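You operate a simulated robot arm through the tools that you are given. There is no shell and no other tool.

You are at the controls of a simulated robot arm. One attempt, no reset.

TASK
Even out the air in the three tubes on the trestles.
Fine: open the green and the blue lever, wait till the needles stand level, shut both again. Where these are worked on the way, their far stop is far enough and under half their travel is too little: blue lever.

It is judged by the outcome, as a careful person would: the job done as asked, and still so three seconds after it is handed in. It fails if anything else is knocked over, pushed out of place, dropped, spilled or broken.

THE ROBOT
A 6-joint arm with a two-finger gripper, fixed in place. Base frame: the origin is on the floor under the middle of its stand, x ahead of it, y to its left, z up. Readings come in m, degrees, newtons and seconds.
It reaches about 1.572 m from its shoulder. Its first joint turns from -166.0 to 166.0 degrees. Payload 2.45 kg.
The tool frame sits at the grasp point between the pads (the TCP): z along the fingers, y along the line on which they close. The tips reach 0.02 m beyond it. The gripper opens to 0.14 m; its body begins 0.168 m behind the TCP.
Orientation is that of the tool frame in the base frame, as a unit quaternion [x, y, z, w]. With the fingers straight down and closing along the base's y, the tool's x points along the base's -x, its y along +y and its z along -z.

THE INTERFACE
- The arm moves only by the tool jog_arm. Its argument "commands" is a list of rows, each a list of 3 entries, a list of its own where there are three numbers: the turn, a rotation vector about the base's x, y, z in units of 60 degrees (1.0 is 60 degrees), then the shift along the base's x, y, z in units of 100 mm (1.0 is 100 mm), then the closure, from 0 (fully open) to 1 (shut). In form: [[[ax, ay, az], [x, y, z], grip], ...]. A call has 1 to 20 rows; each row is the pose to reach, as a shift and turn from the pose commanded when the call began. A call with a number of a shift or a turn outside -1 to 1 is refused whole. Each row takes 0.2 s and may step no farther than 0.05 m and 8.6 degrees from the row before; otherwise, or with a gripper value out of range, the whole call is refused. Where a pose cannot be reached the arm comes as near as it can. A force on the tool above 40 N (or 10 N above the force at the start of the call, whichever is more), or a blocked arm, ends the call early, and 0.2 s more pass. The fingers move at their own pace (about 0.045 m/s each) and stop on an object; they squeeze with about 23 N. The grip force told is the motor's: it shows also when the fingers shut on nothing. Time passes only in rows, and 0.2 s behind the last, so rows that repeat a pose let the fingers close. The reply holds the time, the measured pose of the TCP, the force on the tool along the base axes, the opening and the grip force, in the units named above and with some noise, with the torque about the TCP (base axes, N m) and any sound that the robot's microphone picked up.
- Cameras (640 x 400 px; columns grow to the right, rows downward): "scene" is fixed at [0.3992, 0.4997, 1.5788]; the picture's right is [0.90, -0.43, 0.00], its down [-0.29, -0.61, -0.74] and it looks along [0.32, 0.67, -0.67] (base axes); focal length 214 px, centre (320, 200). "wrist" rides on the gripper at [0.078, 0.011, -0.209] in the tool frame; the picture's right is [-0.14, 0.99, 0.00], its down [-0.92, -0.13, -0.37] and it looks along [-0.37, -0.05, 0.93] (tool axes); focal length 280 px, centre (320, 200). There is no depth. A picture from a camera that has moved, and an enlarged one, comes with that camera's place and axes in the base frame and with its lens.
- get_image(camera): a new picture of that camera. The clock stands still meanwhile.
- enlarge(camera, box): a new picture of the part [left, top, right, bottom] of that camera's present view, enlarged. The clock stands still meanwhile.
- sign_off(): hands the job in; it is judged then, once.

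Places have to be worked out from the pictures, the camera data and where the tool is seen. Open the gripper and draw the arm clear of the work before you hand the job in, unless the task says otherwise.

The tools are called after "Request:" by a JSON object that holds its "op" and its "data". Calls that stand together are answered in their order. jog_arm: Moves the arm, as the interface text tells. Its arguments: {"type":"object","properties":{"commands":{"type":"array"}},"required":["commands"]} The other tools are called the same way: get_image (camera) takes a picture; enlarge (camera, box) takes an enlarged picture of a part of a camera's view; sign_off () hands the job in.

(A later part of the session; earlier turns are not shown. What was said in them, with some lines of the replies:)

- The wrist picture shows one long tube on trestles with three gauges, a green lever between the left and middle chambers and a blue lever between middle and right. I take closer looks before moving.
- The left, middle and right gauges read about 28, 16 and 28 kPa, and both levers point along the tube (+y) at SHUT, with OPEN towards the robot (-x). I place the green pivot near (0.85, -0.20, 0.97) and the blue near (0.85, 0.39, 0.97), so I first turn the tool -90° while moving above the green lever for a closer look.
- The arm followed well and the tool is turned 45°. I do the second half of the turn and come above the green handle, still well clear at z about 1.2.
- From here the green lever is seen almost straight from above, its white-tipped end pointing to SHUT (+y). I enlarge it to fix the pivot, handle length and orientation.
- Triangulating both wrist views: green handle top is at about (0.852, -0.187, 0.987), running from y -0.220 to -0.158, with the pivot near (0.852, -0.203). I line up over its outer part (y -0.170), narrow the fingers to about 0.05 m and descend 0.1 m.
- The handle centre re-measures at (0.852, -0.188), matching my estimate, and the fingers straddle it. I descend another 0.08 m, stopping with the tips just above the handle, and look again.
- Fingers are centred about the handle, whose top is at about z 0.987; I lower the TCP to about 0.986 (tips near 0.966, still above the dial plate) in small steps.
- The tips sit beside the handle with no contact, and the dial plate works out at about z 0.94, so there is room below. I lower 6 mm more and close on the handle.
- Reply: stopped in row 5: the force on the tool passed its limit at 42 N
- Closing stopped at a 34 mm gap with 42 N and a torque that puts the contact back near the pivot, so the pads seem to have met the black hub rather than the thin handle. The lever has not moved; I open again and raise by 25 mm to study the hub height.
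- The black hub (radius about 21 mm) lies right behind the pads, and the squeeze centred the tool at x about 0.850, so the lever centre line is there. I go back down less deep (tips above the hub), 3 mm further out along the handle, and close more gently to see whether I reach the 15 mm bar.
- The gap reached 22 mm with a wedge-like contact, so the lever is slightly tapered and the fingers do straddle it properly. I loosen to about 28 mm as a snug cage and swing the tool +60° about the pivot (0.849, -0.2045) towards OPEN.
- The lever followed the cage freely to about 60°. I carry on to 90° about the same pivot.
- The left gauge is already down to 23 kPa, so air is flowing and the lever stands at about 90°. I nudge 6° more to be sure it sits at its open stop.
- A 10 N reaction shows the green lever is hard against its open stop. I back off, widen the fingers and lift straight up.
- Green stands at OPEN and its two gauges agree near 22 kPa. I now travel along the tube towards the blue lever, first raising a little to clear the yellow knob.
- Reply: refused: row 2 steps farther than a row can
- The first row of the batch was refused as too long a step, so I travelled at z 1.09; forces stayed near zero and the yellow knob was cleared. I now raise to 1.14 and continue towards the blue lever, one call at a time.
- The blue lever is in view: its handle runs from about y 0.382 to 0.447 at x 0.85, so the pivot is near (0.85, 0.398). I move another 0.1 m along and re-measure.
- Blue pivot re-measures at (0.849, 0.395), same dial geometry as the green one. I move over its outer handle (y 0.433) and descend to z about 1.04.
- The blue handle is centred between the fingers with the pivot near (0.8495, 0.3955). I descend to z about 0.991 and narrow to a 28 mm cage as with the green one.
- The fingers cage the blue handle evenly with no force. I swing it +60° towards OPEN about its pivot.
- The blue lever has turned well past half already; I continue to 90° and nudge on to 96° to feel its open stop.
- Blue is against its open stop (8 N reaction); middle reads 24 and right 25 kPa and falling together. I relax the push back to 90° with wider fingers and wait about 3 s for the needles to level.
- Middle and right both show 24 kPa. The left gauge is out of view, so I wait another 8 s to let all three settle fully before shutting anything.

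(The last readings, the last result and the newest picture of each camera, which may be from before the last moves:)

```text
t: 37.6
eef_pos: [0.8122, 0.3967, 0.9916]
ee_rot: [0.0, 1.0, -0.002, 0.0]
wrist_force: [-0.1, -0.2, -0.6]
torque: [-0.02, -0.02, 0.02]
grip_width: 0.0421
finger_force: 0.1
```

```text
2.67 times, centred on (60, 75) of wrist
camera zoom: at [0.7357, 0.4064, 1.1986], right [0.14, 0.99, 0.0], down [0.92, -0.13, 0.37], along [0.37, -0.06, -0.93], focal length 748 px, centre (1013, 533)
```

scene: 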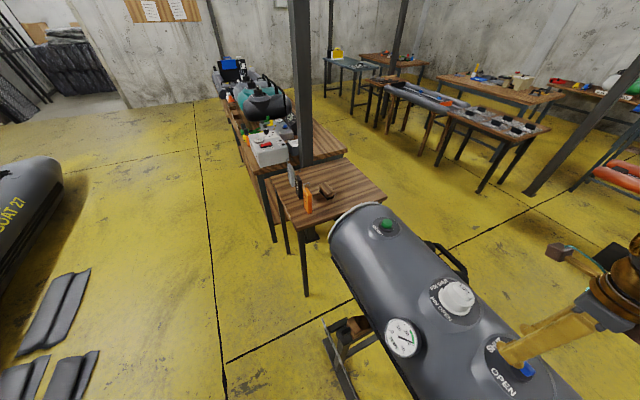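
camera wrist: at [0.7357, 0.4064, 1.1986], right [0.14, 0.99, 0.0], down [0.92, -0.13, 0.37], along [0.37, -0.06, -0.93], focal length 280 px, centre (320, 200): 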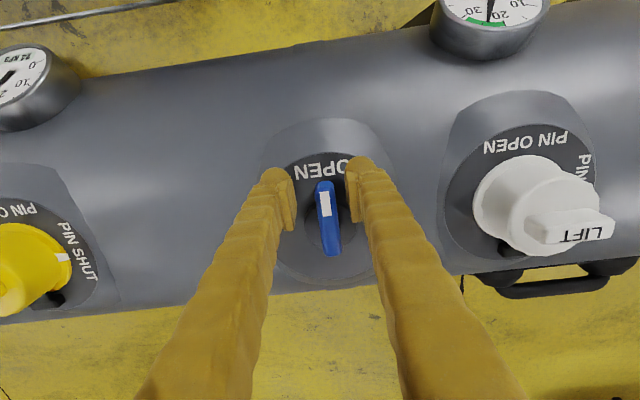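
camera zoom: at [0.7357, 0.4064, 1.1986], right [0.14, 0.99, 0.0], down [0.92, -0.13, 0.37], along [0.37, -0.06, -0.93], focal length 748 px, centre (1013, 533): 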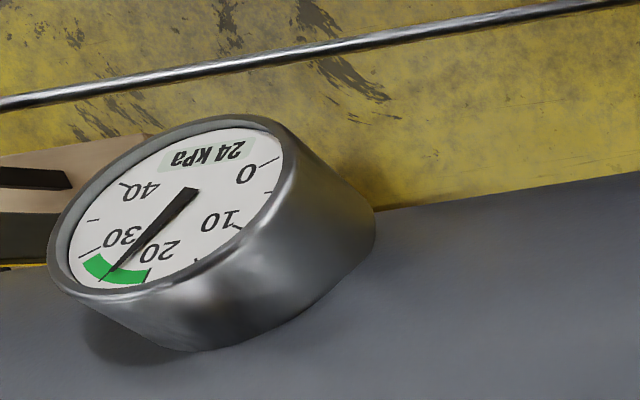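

Middle and right stand steady at 24 kPa with no more drift over 8 s. I close the cage again and swing the blue lever back by the first 60° towards SHUT.

Request:
{"op": "jog_arm", "data": {"commands": [[[0, 0, 0], [0, 0, 0], 0.8], [[0, 0, 0], [0, 0, 0], 0.8], [[0, 0, -0.125], [0.0032, 0.0483, 0], 0.8], [[0, 0, -0.25], [0.0126, 0.0958, 0], 0.8], [[0, 0, -0.375], [0.0282, 0.1416, 0], 0.8], [[0, 0, -0.5], [0.0496, 0.185, 0], 0.8], [[0, 0, -0.625], [0.0764, 0.2253, 0], 0.8], [[0, 0, -0.75], [0.1084, 0.2616, 0], 0.8], [[0, 0, -0.875], [0.1447, 0.2935, 0], 0.8], [[0, 0, -1.0], [0.185, 0.3204, 0], 0.8]]}}

Request:
{"op": "get_image", "data": {"camera": "wrist"}}

```text
t: 39.5
eef_pos: [0.822, 0.4252, 0.9912]
ee_rot: [0.389, 0.921, -0.002, -0.002]
wrist_force: [0.4, 0.2, 0.5]
torque: [-0.03, 0.02, 0.0]
grip_width: 0.0278
finger_force: 0.0
stopped in row 9: the force on the tool passed its limit at 43 N (the readings are from after the stop); the commanded pose is now the measured one
```

```text
taken
camera wrist: at [0.7783, 0.4864, 1.1992], right [0.81, 0.59, -0.01], down [0.55, -0.75, 0.37], along [0.21, -0.3, -0.93], focal length 280 px, centre (320, 200)
```

wrist: 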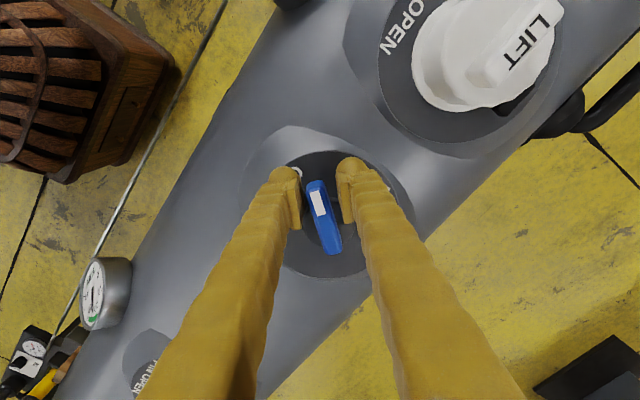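

The swing stopped at about tool angle 44° with a 43 N spike that vanished at once; the lever appears to have followed to roughly 50°. I look closely at the contact before going on.

Request:
{"op": "enlarge", "data": {"camera": "wrist", "box": [240, 110, 400, 260]}}

Request:
{"op": "enlarge", "data": {"camera": "scene", "box": [400, 220, 640, 400]}}

```text
2.67 times, centred on (320, 185) of wrist
camera zoom: at [0.7783, 0.4864, 1.1992], right [0.81, 0.59, -0.01], down [0.55, -0.75, 0.37], along [0.21, -0.3, -0.93], focal length 748 px, centre (320, 240)
```

zoom: 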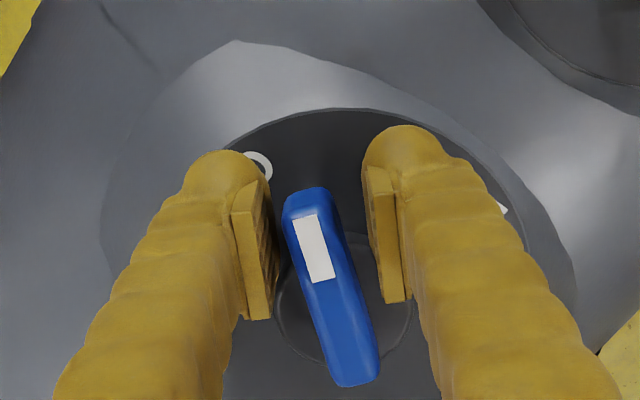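

```text
2.22 times, centred on (520, 310) of scene
camera zoom: at [0.3992, 0.4997, 1.5788], right [0.9, -0.43, 0.0], down [-0.29, -0.61, -0.74], along [0.32, 0.67, -0.67], focal length 477 px, centre (-124, -44)
```

zoom: 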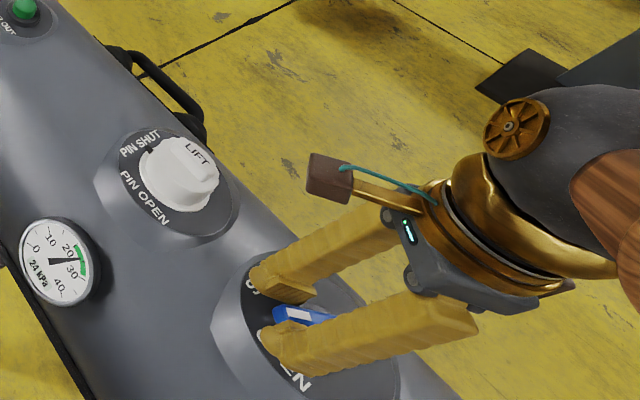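

The tool was squeezed outward about 3 mm: with the lever lagging in the cage, the pads pinched its tapered root. I open the cage to about 34 mm, work at a slightly larger radius (41 mm), and continue in smaller steps to about 4°.

Request:
{"op": "jog_arm", "data": {"commands": [[[0, 0, 0], [0, 0, 0], 0.757], [[0, 0, 0], [0, 0, 0], 0.757], [[0, 0, -0.0833], [0.016, 0.021, 0], 0.757], [[0, 0, -0.1667], [0.045, 0.042, 0], 0.757], [[0, 0, -0.25], [0.075, 0.061, 0], 0.757], [[0, 0, -0.3333], [0.107, 0.077, 0], 0.757], [[0, 0, -0.4167], [0.14, 0.09, 0], 0.757], [[0, 0, -0.5], [0.174, 0.1, 0], 0.757], [[0, 0, -0.5833], [0.209, 0.108, 0], 0.757], [[0, 0, -0.6667], [0.245, 0.112, 0], 0.757]]}}

Request:
{"op": "enlarge", "data": {"camera": "wrist", "box": [240, 110, 400, 260]}}

```text
t: 41.7
eef_pos: [0.8477, 0.4354, 0.9921]
ee_rot: [0.681, 0.732, -0.001, -0.002]
wrist_force: [-1.0, 0.1, 0.4]
torque: [0.01, 0.0, 0.0]
grip_width: 0.0339
finger_force: 0.1
```

```text
2.67 times, centred on (320, 185) of wrist
camera zoom: at [0.8545, 0.5115, 1.1992], right [1.0, -0.07, -0.01], down [-0.06, -0.93, 0.37], along [-0.03, -0.37, -0.93], focal length 748 px, centre (320, 240)
```

zoom: 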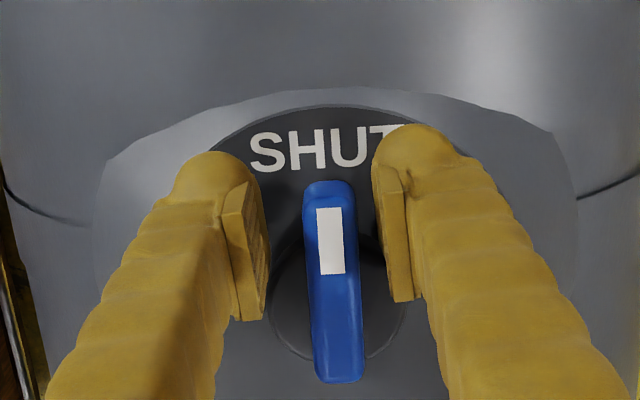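

The blue lever already points at SHUT. To be sure it is seated at its stop I swing the tool gently on to about -12° and watch for a reaction.

Request:
{"op": "jog_arm", "data": {"commands": [[[0, 0, -0.07], [0.03, 0.001, 0], 0.757], [[0, 0, -0.137], [0.059, 0, 0], 0.757], [[0, 0, -0.17], [0.073, -0.001, 0], 0.757], [[0, 0, -0.203], [0.087, -0.003, 0], 0.757], [[0, 0, -0.237], [0.101, -0.005, 0], 0.757], [[0, 0, -0.27], [0.115, -0.008, 0], 0.757]]}}

Request:
{"op": "enlarge", "data": {"camera": "wrist", "box": [240, 110, 400, 260]}}

```text
t: 43.1
eef_pos: [0.8576, 0.4341, 0.9908]
ee_rot: [0.777, 0.629, 0.0, -0.003]
wrist_force: [-3.4, -0.9, -0.4]
torque: [-0.05, 0.05, 0.09]
grip_width: 0.0366
finger_force: 1.9
```

```text
2.67 times, centred on (320, 185) of wrist
camera zoom: at [0.8876, 0.5066, 1.1994], right [0.94, -0.34, -0.01], down [-0.31, -0.88, 0.37], along [-0.13, -0.34, -0.93], focal length 748 px, centre (320, 240)
```

zoom: 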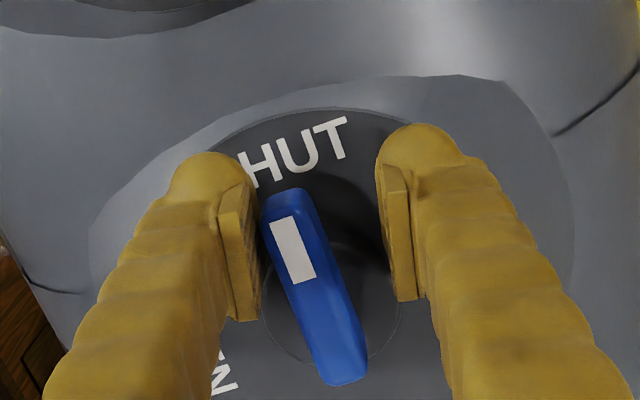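

The pad now leans on the lever with a few newtons and the lever holds at SHUT, so it is on its stop. I widen the fingers, square the tool and lift off.

Request:
{"op": "jog_arm", "data": {"commands": [[[0, 0, 0], [0, 0, 0], 0.65], [[0, 0, 0.1], [-0.042, 0.005, 0], 0.6], [[0, 0, 0.2], [-0.085, 0.009, 0], 0.6], [[0, 0, 0.2], [-0.085, 0.009, 0.2], 0.6], [[0, 0, 0.2], [-0.085, 0.009, 0.5], 0.6], [[0, 0, 0.2], [-0.085, 0.009, 0.95], 0.6]]}}

Request:
{"op": "get_image", "data": {"camera": "wrist"}}

Request:
{"op": "get_image", "data": {"camera": "scene"}}

```text
t: 44.5
eef_pos: [0.8492, 0.435, 1.0885]
ee_rot: [0.707, 0.707, -0.001, -0.002]
wrist_force: [0.6, -0.2, -0.1]
torque: [0.01, -0.02, 0.03]
grip_width: 0.0561
finger_force: 0.1
```

```text
taken
camera wrist: at [0.8628, 0.5116, 1.2957], right [0.99, -0.14, -0.01], down [-0.13, -0.92, 0.37], along [-0.06, -0.36, -0.93], focal length 280 px, centre (320, 200)
```

wrist: 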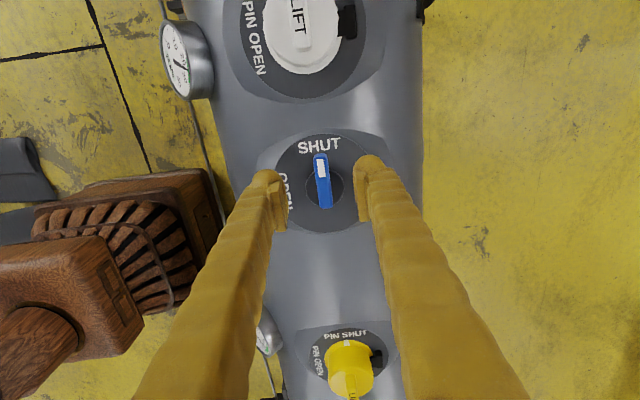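

```text
taken
```

scene: 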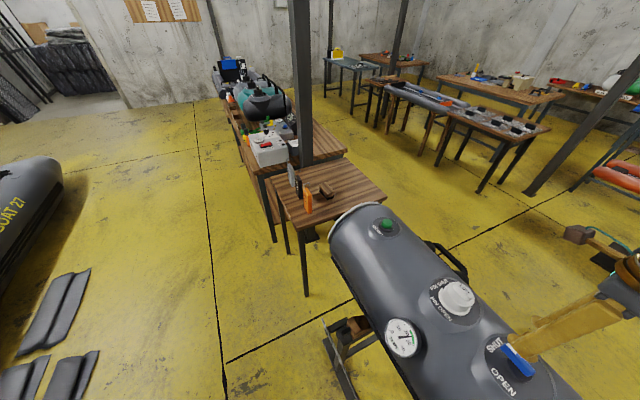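

Blue points squarely at SHUT. I raise to 1.14 and head back along the tube to the green lever, turning the tool +90° on the way.

Request:
{"op": "jog_arm", "data": {"commands": [[[0, 0, 0], [0, 0, 0.3], 0.6], [[0, 0, 0], [0, -0.3, 0.5], 0.6], [[0, 0, 0], [0, -0.65, 0.5], 0.6], [[0, 0, 0], [0, -1.0, 0.5], 0.6]]}}

Request:
{"op": "jog_arm", "data": {"commands": [[[0, 0, 0.125], [0, -0.25, 0], 0.6], [[0, 0, 0.25], [0, -0.5, 0], 0.6], [[0, 0, 0.375], [0, -0.75, 0], 0.6], [[0, 0, 0.5], [0, -1.0, 0], 0.6]]}}

Request:
{"op": "jog_arm", "data": {"commands": [[[0, 0, 0.125], [0, -0.25, 0], 0.6], [[0, 0, 0.25], [0, -0.5, 0], 0.6], [[0, 0, 0.375], [0, -0.75, 0], 0.6], [[0, 0, 0.5], [0, -1.0, 0], 0.6]]}}

Request:
{"op": "jog_arm", "data": {"commands": [[[0, 0, 0.125], [0, -0.25, 0], 0.6], [[0, 0, 0.25], [0, -0.5, 0], 0.6], [[0, 0, 0.375], [0, -0.75, 0], 0.6], [[0, 0, 0.5], [0, -1.0, 0], 0.6]]}}

Request:
{"op": "get_image", "data": {"camera": "wrist"}}

```text
t: 45.5
eef_pos: [0.8497, 0.3358, 1.1387]
ee_rot: [0.707, 0.707, -0.002, -0.002]
wrist_force: [0.7, -0.1, -0.4]
torque: [-0.05, 0.04, 0.01]
grip_width: 0.0561
finger_force: 0.0
```

```text
t: 46.5
eef_pos: [0.8508, 0.2358, 1.1347]
ee_rot: [0.5, 0.866, -0.002, -0.002]
wrist_force: [0.1, 0.4, 0.0]
torque: [0.0, -0.02, 0.0]
grip_width: 0.0559
finger_force: 0.0
```

```text
t: 47.5
eef_pos: [0.8497, 0.1335, 1.1353]
ee_rot: [0.257, 0.966, -0.002, -0.002]
wrist_force: [-0.1, -0.6, 0.4]
torque: [-0.02, -0.03, -0.01]
grip_width: 0.0558
finger_force: 0.0
```

```text
t: 48.5
eef_pos: [0.85, 0.0352, 1.1372]
ee_rot: [0.0, 1.0, -0.003, 0.0]
wrist_force: [1.0, 0.0, -0.1]
torque: [-0.01, -0.02, 0.0]
grip_width: 0.0559
finger_force: 0.1
```

```text
taken
camera wrist: at [0.7734, 0.0458, 1.345], right [0.14, 0.99, 0.0], down [0.92, -0.12, 0.37], along [0.36, -0.05, -0.93], focal length 280 px, centre (320, 200)
```

wrist: 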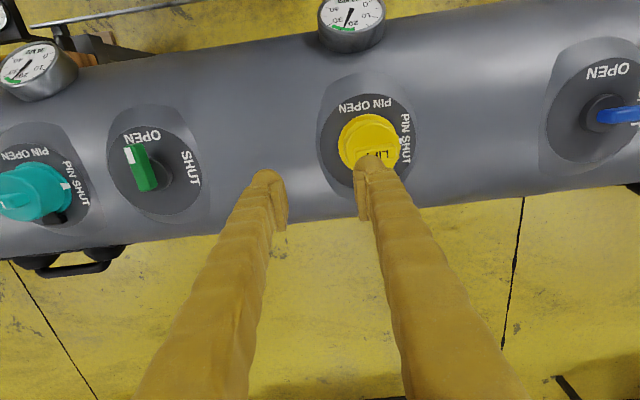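

Request:
{"op": "enlarge", "data": {"camera": "wrist", "box": [0, 30, 100, 110]}}

Request:
{"op": "enlarge", "data": {"camera": "wrist", "box": [300, 0, 400, 60]}}

Request:
{"op": "enlarge", "data": {"camera": "scene", "box": [360, 300, 460, 380]}}

Request:
{"op": "enlarge", "data": {"camera": "scene", "box": [470, 310, 590, 400]}}

```text
5.00 times, centred on (50, 70) of wrist
camera zoom: at [0.7734, 0.0458, 1.345], right [0.14, 0.99, 0.0], down [0.92, -0.12, 0.37], along [0.36, -0.05, -0.93], focal length 1402 px, centre (1670, 850)
```

zoom: 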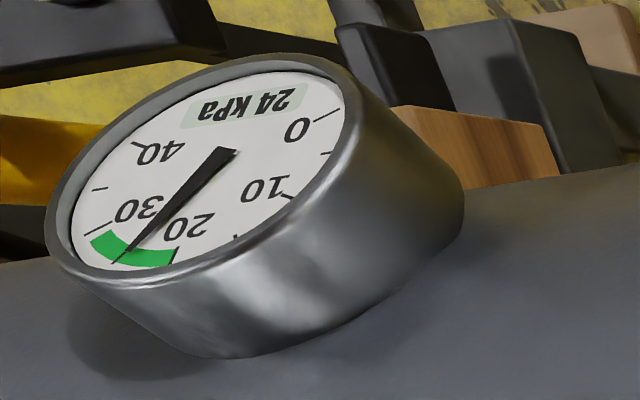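

```text
6.40 times, centred on (350, 30) of wrist
camera zoom: at [0.7734, 0.0458, 1.345], right [0.14, 0.99, 0.0], down [0.92, -0.12, 0.37], along [0.36, -0.05, -0.93], focal length 1794 px, centre (128, 1288)
```

zoom: 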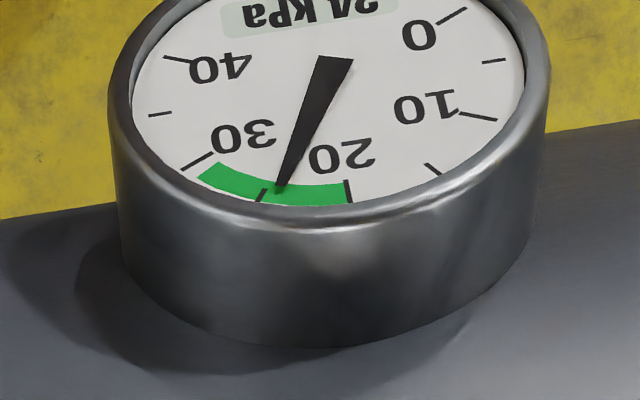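

```text
5.00 times, centred on (410, 340) of scene
camera zoom: at [0.3992, 0.4997, 1.5788], right [0.9, -0.43, 0.0], down [-0.29, -0.61, -0.74], along [0.32, 0.67, -0.67], focal length 1072 px, centre (-130, -500)
```

zoom: 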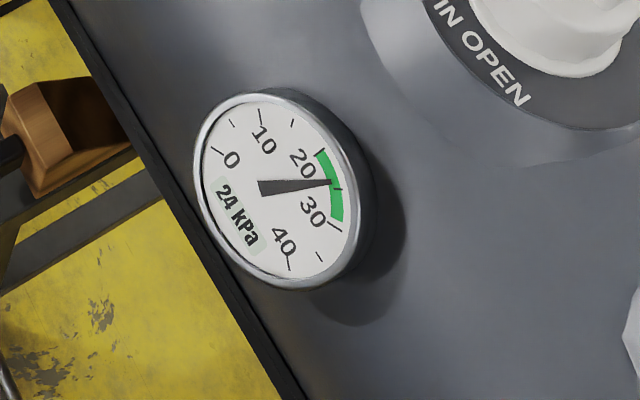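

```text
4.44 times, centred on (530, 355) of scene
camera zoom: at [0.3992, 0.4997, 1.5788], right [0.9, -0.43, 0.0], down [-0.29, -0.61, -0.74], along [0.32, 0.67, -0.67], focal length 953 px, centre (-613, -489)
```

zoom: 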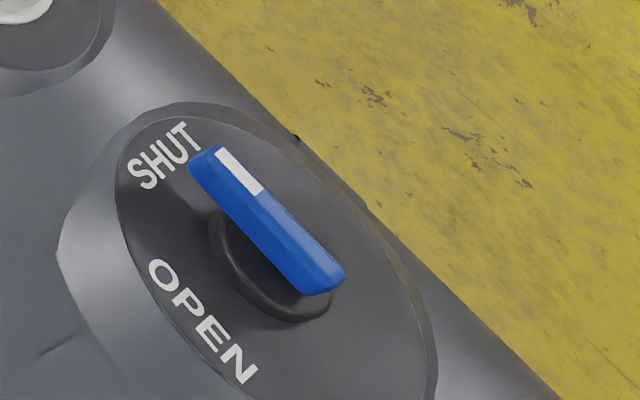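

All three gauges now read 24 kPa and the blue lever lies squarely at SHUT. I continue to the green lever's open position, aiming for (0.808, -0.2045).

Request:
{"op": "jog_arm", "data": {"commands": [[[0, 0, 0], [-0.07, -0.33, 0], 0.6], [[0, 0, 0], [-0.14, -0.66, 0], 0.6], [[0, 0, 0], [-0.2, -1.0, 0], 0.6]]}}

Request:
{"op": "jog_arm", "data": {"commands": [[[0, 0, 0], [-0.07, -0.33, 0], 0.6], [[0, 0, 0], [-0.14, -0.66, 0], 0.6], [[0, 0, 0], [-0.2, -1.0, 0], 0.6]]}}

Request:
{"op": "jog_arm", "data": {"commands": [[[0, 0, 0], [-0.015, -0.2, 0], 0.6], [[0, 0, 0], [-0.015, -0.41, -0.2], 0.6], [[0, 0, 0], [-0.015, -0.41, -0.5], 0.6], [[0, 0, 0], [-0.015, -0.41, -0.95], 0.6]]}}

Request:
{"op": "enlarge", "data": {"camera": "wrist", "box": [240, 110, 400, 260]}}

```text
t: 49.3
eef_pos: [0.8317, -0.0632, 1.1365]
ee_rot: [-0.001, 1.0, -0.003, -0.001]
wrist_force: [-0.4, -0.4, -0.5]
torque: [0.01, -0.01, 0.0]
grip_width: 0.0561
finger_force: 0.1
```

```text
t: 50.1
eef_pos: [0.8083, -0.1623, 1.1367]
ee_rot: [-0.001, 1.0, -0.002, 0.0]
wrist_force: [0.0, -1.0, 0.9]
torque: [0.01, 0.0, 0.03]
grip_width: 0.0561
finger_force: 0.0
```

```text
t: 51.1
eef_pos: [0.8088, -0.2067, 1.043]
ee_rot: [0.0, 1.0, -0.002, -0.001]
wrist_force: [0.0, -0.9, 0.7]
torque: [-0.01, -0.01, -0.01]
grip_width: 0.056
finger_force: 0.1
```

```text
2.67 times, centred on (320, 185) of wrist
camera zoom: at [0.7322, -0.1954, 1.2502], right [0.14, 0.99, -0.01], down [0.92, -0.13, 0.37], along [0.36, -0.06, -0.93], focal length 748 px, centre (320, 240)
```

zoom: 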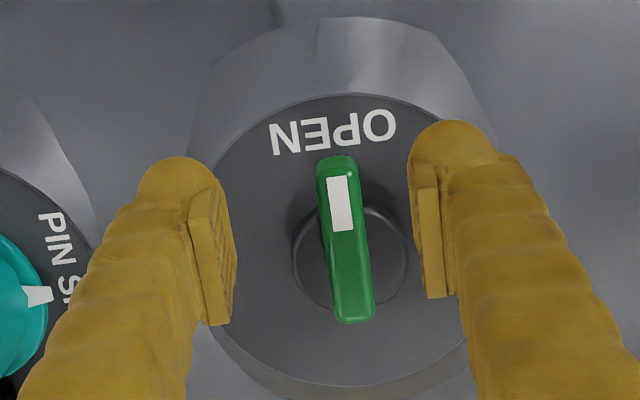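

The green handle sits between the fingers, slightly towards +y. I shift 1 mm that way, descend to z 0.991 and set the 34 mm cage.

Request:
{"op": "jog_arm", "data": {"commands": [[[0, 0, 0], [0.01, 0.015, -0.2], 0.6], [[0, 0, 0], [0.01, 0.015, -0.38], 0.6], [[0, 0, 0], [0.01, 0.015, -0.51], 0.65], [[0, 0, 0], [0.01, 0.015, -0.51], 0.757], [[0, 0, 0], [0.01, 0.015, -0.51], 0.757]]}}

Request:
{"op": "enlarge", "data": {"camera": "wrist", "box": [240, 110, 400, 260]}}

Request:
{"op": "get_image", "data": {"camera": "wrist"}}

```text
t: 52.3
eef_pos: [0.8108, -0.2036, 0.9897]
ee_rot: [0.0, 1.0, -0.002, -0.002]
wrist_force: [-0.1, -0.2, -0.3]
torque: [0.02, 0.03, 0.01]
grip_width: 0.034
finger_force: 0.1
```

```text
2.67 times, centred on (320, 185) of wrist
camera zoom: at [0.7337, -0.1938, 1.1981], right [0.14, 0.99, 0.0], down [0.92, -0.13, 0.37], along [0.36, -0.05, -0.93], focal length 748 px, centre (320, 240)
```

zoom: 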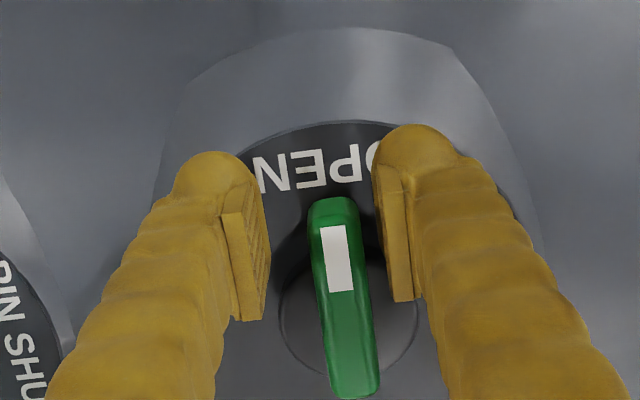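

```text
taken
camera wrist: at [0.7337, -0.1938, 1.1981], right [0.14, 0.99, 0.0], down [0.92, -0.13, 0.37], along [0.36, -0.05, -0.93], focal length 280 px, centre (320, 200)
```

wrist: 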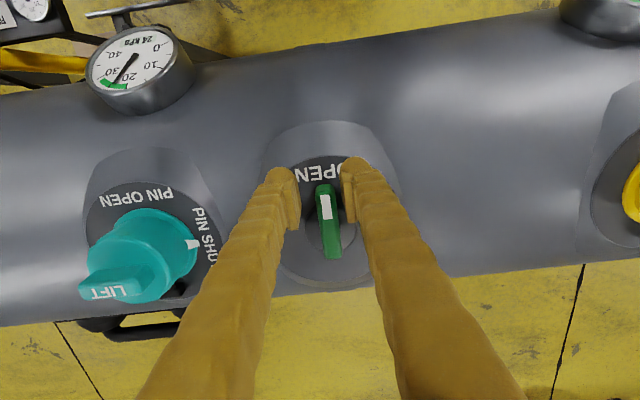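

The cage is set with no contact force. I swing the green lever back the first 60° towards SHUT at 41 mm radius in 6° steps.

Request:
{"op": "jog_arm", "data": {"commands": [[[0, 0, -0.1], [0.0022, 0.0379, 0], 0.757], [[0, 0, -0.2], [0.009, 0.0802, 0], 0.757], [[0, 0, -0.3], [0.02, 0.1217, 0], 0.757], [[0, 0, -0.4], [0.0355, 0.1617, 0], 0.757], [[0, 0, -0.5], [0.0549, 0.2, 0], 0.757], [[0, 0, -0.6], [0.0783, 0.236, 0], 0.757], [[0, 0, -0.7], [0.1053, 0.2693, 0], 0.757], [[0, 0, -0.8], [0.1357, 0.2997, 0], 0.757], [[0, 0, -0.9], [0.169, 0.3267, 0], 0.757], [[0, 0, -1.0], [0.205, 0.3501, 0], 0.757]]}}

Request:
{"op": "enlarge", "data": {"camera": "wrist", "box": [240, 110, 400, 260]}}

```text
t: 54.5
eef_pos: [0.8305, -0.1695, 0.9904]
ee_rot: [0.5, 0.866, -0.003, -0.002]
wrist_force: [0.1, -0.9, 0.0]
torque: [0.01, 0.0, -0.05]
grip_width: 0.0343
finger_force: 0.6
```

```text
2.67 times, centred on (320, 185) of wrist
camera zoom: at [0.8036, -0.0977, 1.1977], right [0.93, 0.38, -0.01], down [0.35, -0.86, 0.37], along [0.13, -0.34, -0.93], focal length 748 px, centre (320, 240)
```

zoom: 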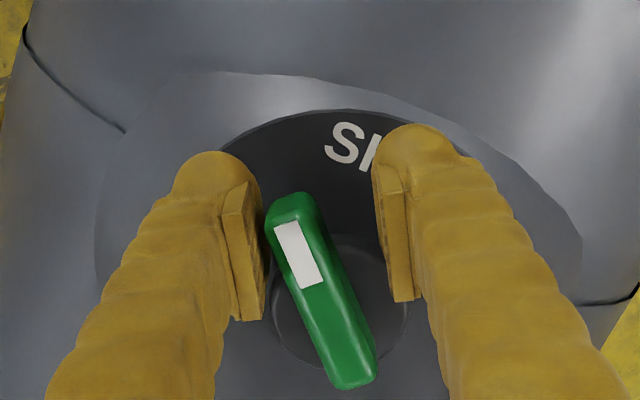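

The lever follows the left pad (lagging about 14° within the cage) with negligible force. I carry on to tool angle -12° so that the pad brings it to the SHUT stop.

Request:
{"op": "jog_arm", "data": {"commands": [[[0, 0, -0.1], [0.0383, 0.0194, 0], 0.757], [[0, 0, -0.2], [0.0783, 0.0349, 0], 0.757], [[0, 0, -0.3], [0.1198, 0.0459, 0], 0.757], [[0, 0, -0.4], [0.1622, 0.0526, 0], 0.757], [[0, 0, -0.5], [0.205, 0.0549, 0], 0.757], [[0, 0, -0.567], [0.2336, 0.0539, 0], 0.757], [[0, 0, -0.633], [0.2621, 0.0509, 0], 0.757], [[0, 0, -0.667], [0.2762, 0.0487, 0], 0.757], [[0, 0, -0.7], [0.2902, 0.0459, 0], 0.757]]}}

Request:
{"op": "enlarge", "data": {"camera": "wrist", "box": [240, 110, 400, 260]}}

```text
t: 56.5
eef_pos: [0.8595, -0.1645, 0.991]
ee_rot: [0.778, 0.629, -0.002, -0.002]
wrist_force: [-5.9, -1.1, 0.4]
torque: [-0.01, 0.06, 0.1]
grip_width: 0.0379
finger_force: 3.3
```

```text
2.67 times, centred on (320, 185) of wrist
camera zoom: at [0.8886, -0.0932, 1.1987], right [0.94, -0.34, -0.01], down [-0.32, -0.88, 0.37], along [-0.13, -0.34, -0.93], focal length 748 px, centre (320, 240)
```

zoom: 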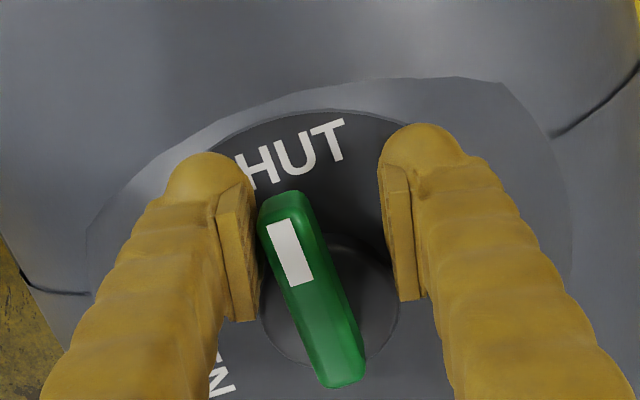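

A 5.9 N reaction and the same handle angle as the seated blue lever show green is on its SHUT stop. I widen, square the tool and lift clear.

Request:
{"op": "jog_arm", "data": {"commands": [[[0, 0, 0], [0, 0, 0], 0.65], [[0, 0, 0.1], [-0.042, 0.005, 0], 0.6], [[0, 0, 0.2], [-0.085, 0.009, 0], 0.6], [[0, 0, 0.2], [-0.085, 0.009, 0.2], 0.6], [[0, 0, 0.2], [-0.085, 0.009, 0.5], 0.6], [[0, 0, 0.2], [-0.085, 0.009, 0.95], 0.6]]}}

Request:
{"op": "get_image", "data": {"camera": "wrist"}}

Request:
{"op": "enlarge", "data": {"camera": "wrist", "box": [240, 110, 400, 260]}}

```text
t: 57.9
eef_pos: [0.8512, -0.1647, 1.0856]
ee_rot: [0.707, 0.708, -0.001, -0.002]
wrist_force: [0.2, 0.6, 0.3]
torque: [-0.03, 0.05, -0.04]
grip_width: 0.0559
finger_force: 0.1
```

```text
taken
camera wrist: at [0.8648, -0.088, 1.2936], right [0.99, -0.14, -0.01], down [-0.13, -0.92, 0.37], along [-0.06, -0.36, -0.93], focal length 280 px, centre (320, 200)
```

wrist: 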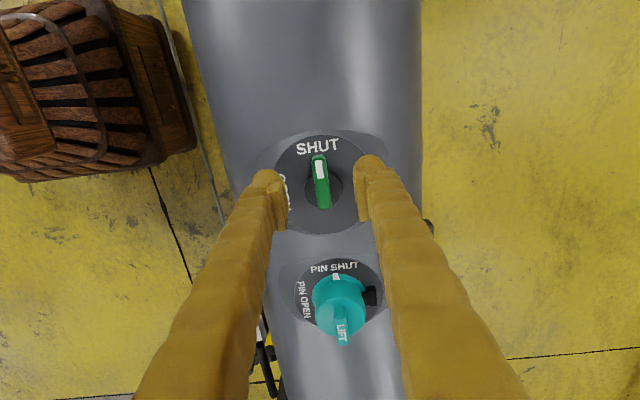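

```text
2.67 times, centred on (320, 185) of wrist
camera zoom: at [0.8648, -0.088, 1.2936], right [0.99, -0.14, -0.01], down [-0.13, -0.92, 0.37], along [-0.06, -0.36, -0.93], focal length 748 px, centre (320, 240)
```

zoom: 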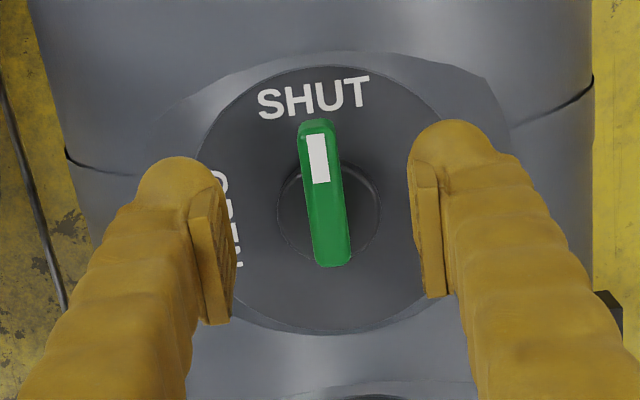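

Green stands exactly at SHUT as at the start. I now lift away, open the gripper and return to the starting viewpoint to check all gauges and levers.

Request:
{"op": "jog_arm", "data": {"commands": [[[0, 0, 0], [0, 0, 0.35], 0.6], [[0, 0, 0], [0, 0, 0.7], 0.3], [[0, 0, 0], [0, 0, 1.0], 0.0]]}}

Request:
{"op": "jog_arm", "data": {"commands": [[[0, 0, 0.125], [-0.15, 0.1, 0.15], 0.0], [[0, 0, 0.25], [-0.3, 0.2, 0.3], 0.0], [[0, 0, 0.375], [-0.45, 0.3, 0.45], 0.0], [[0, 0, 0.5], [-0.6, 0.4, 0.6], 0.0], [[0, 0, 0.625], [-0.75, 0.5, 0.75], 0.0], [[0, 0, 0.75], [-0.9, 0.6, 0.9], 0.0]]}}

Request:
{"op": "jog_arm", "data": {"commands": [[[0, 0, 0.125], [-0.12, 0.1, 0.1], 0.0], [[0, 0, 0.25], [-0.24, 0.2, 0.2], 0.0], [[0, 0, 0.375], [-0.36, 0.3, 0.3], 0.0], [[0, 0, 0.5], [-0.48, 0.4, 0.4], 0.0], [[0, 0, 0.625], [-0.6, 0.5, 0.4], 0.0], [[0, 0, 0.75], [-0.7, 0.57, 0.4], 0.0]]}}

Request:
{"op": "get_image", "data": {"camera": "wrist"}}

Request:
{"op": "enlarge", "data": {"camera": "wrist", "box": [140, 80, 420, 260]}}

Request:
{"op": "enlarge", "data": {"camera": "wrist", "box": [440, 50, 640, 240]}}

Request:
{"op": "get_image", "data": {"camera": "scene"}}

```text
t: 58.7
eef_pos: [0.8523, -0.1656, 1.1868]
ee_rot: [0.707, 0.707, -0.001, -0.003]
wrist_force: [0.1, 0.5, -0.1]
torque: [0.0, -0.01, 0.01]
grip_width: 0.1073
finger_force: 0.1
```

```text
t: 60.1
eef_pos: [0.7598, -0.1045, 1.2745]
ee_rot: [0.381, 0.924, -0.002, -0.002]
wrist_force: [0.8, -0.8, -0.1]
torque: [0.01, 0.03, 0.02]
grip_width: 0.1399
finger_force: 0.1
```

```text
t: 61.5
eef_pos: [0.6894, -0.0467, 1.316]
ee_rot: [-0.001, 1.0, -0.002, -0.001]
wrist_force: [0.4, 0.2, 0.1]
torque: [0.02, 0.03, -0.01]
grip_width: 0.14
finger_force: 0.2
```

```text
taken
camera wrist: at [0.6136, -0.0361, 1.5239], right [0.14, 0.99, 0.0], down [0.92, -0.12, 0.37], along [0.36, -0.05, -0.93], focal length 280 px, centre (320, 200)
```

wrist: 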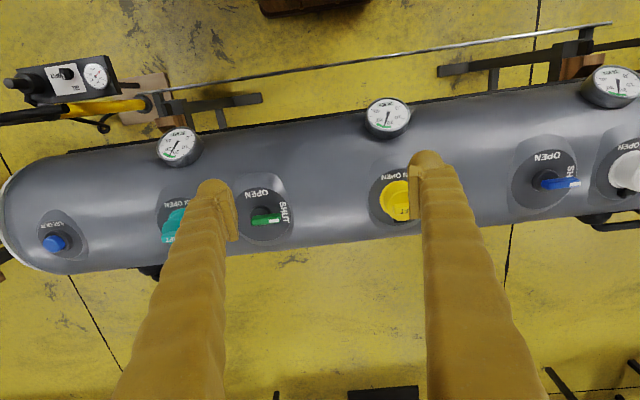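

```text
2.22 times, centred on (280, 170) of wrist
camera zoom: at [0.6136, -0.0361, 1.5239], right [0.14, 0.99, 0.0], down [0.92, -0.12, 0.37], along [0.36, -0.05, -0.93], focal length 623 px, centre (409, 267)
```

zoom: 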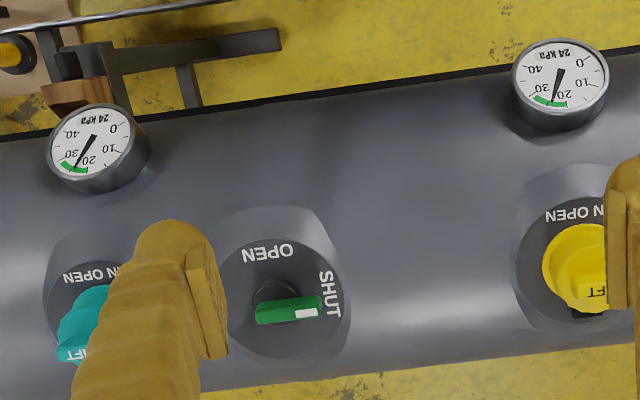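

```text
2.11 times, centred on (540, 145) of wrist
camera zoom: at [0.6136, -0.0361, 1.5239], right [0.14, 0.99, 0.0], down [0.92, -0.12, 0.37], along [0.36, -0.05, -0.93], focal length 590 px, centre (-143, 316)
```

zoom: 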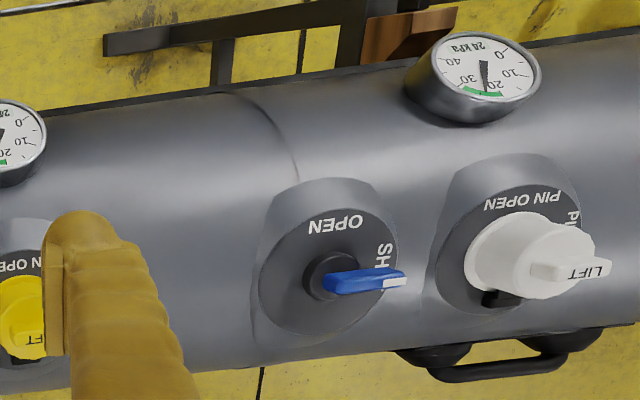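

```text
taken
```

scene: 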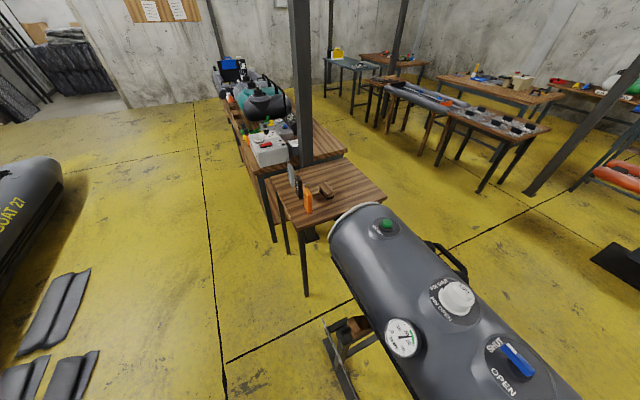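

All three gauges read 24 kPa with the needles level, and both levers are back at SHUT as at the start. Knobs, caps and trestles look unchanged, the gripper is open and the arm is clear, so I hand the job in.

Request:
{"op": "sign_off", "data": {}}

```text
The job is handed in.
```

The air in the three tubes is evened out: all three gauges read 24 kPa, where they began at about 28, 16 and 28.

- **Levers:** I turned the green and then the blue lever fully open, each to its stop. I left blue open for about 12 s, until the middle and right gauges held steady at 24. I shut blue, checked that the left gauge also read 24, then shut green. Both ended against their shut stops.
- **Force stops:** The arm cut out twice on its force limit, at 42 N closing on the green lever and 43 N swinging the blue one back. Both times the fingers had pinched the thick base of the lever. I opened them a little and carried on, and both levers worked normally afterwards.
- **Everything else:** In the final pictures the caps, valves, trestles and tables look as they did at the start. The gripper is open and the arm is back at its starting position, clear of the tubes.
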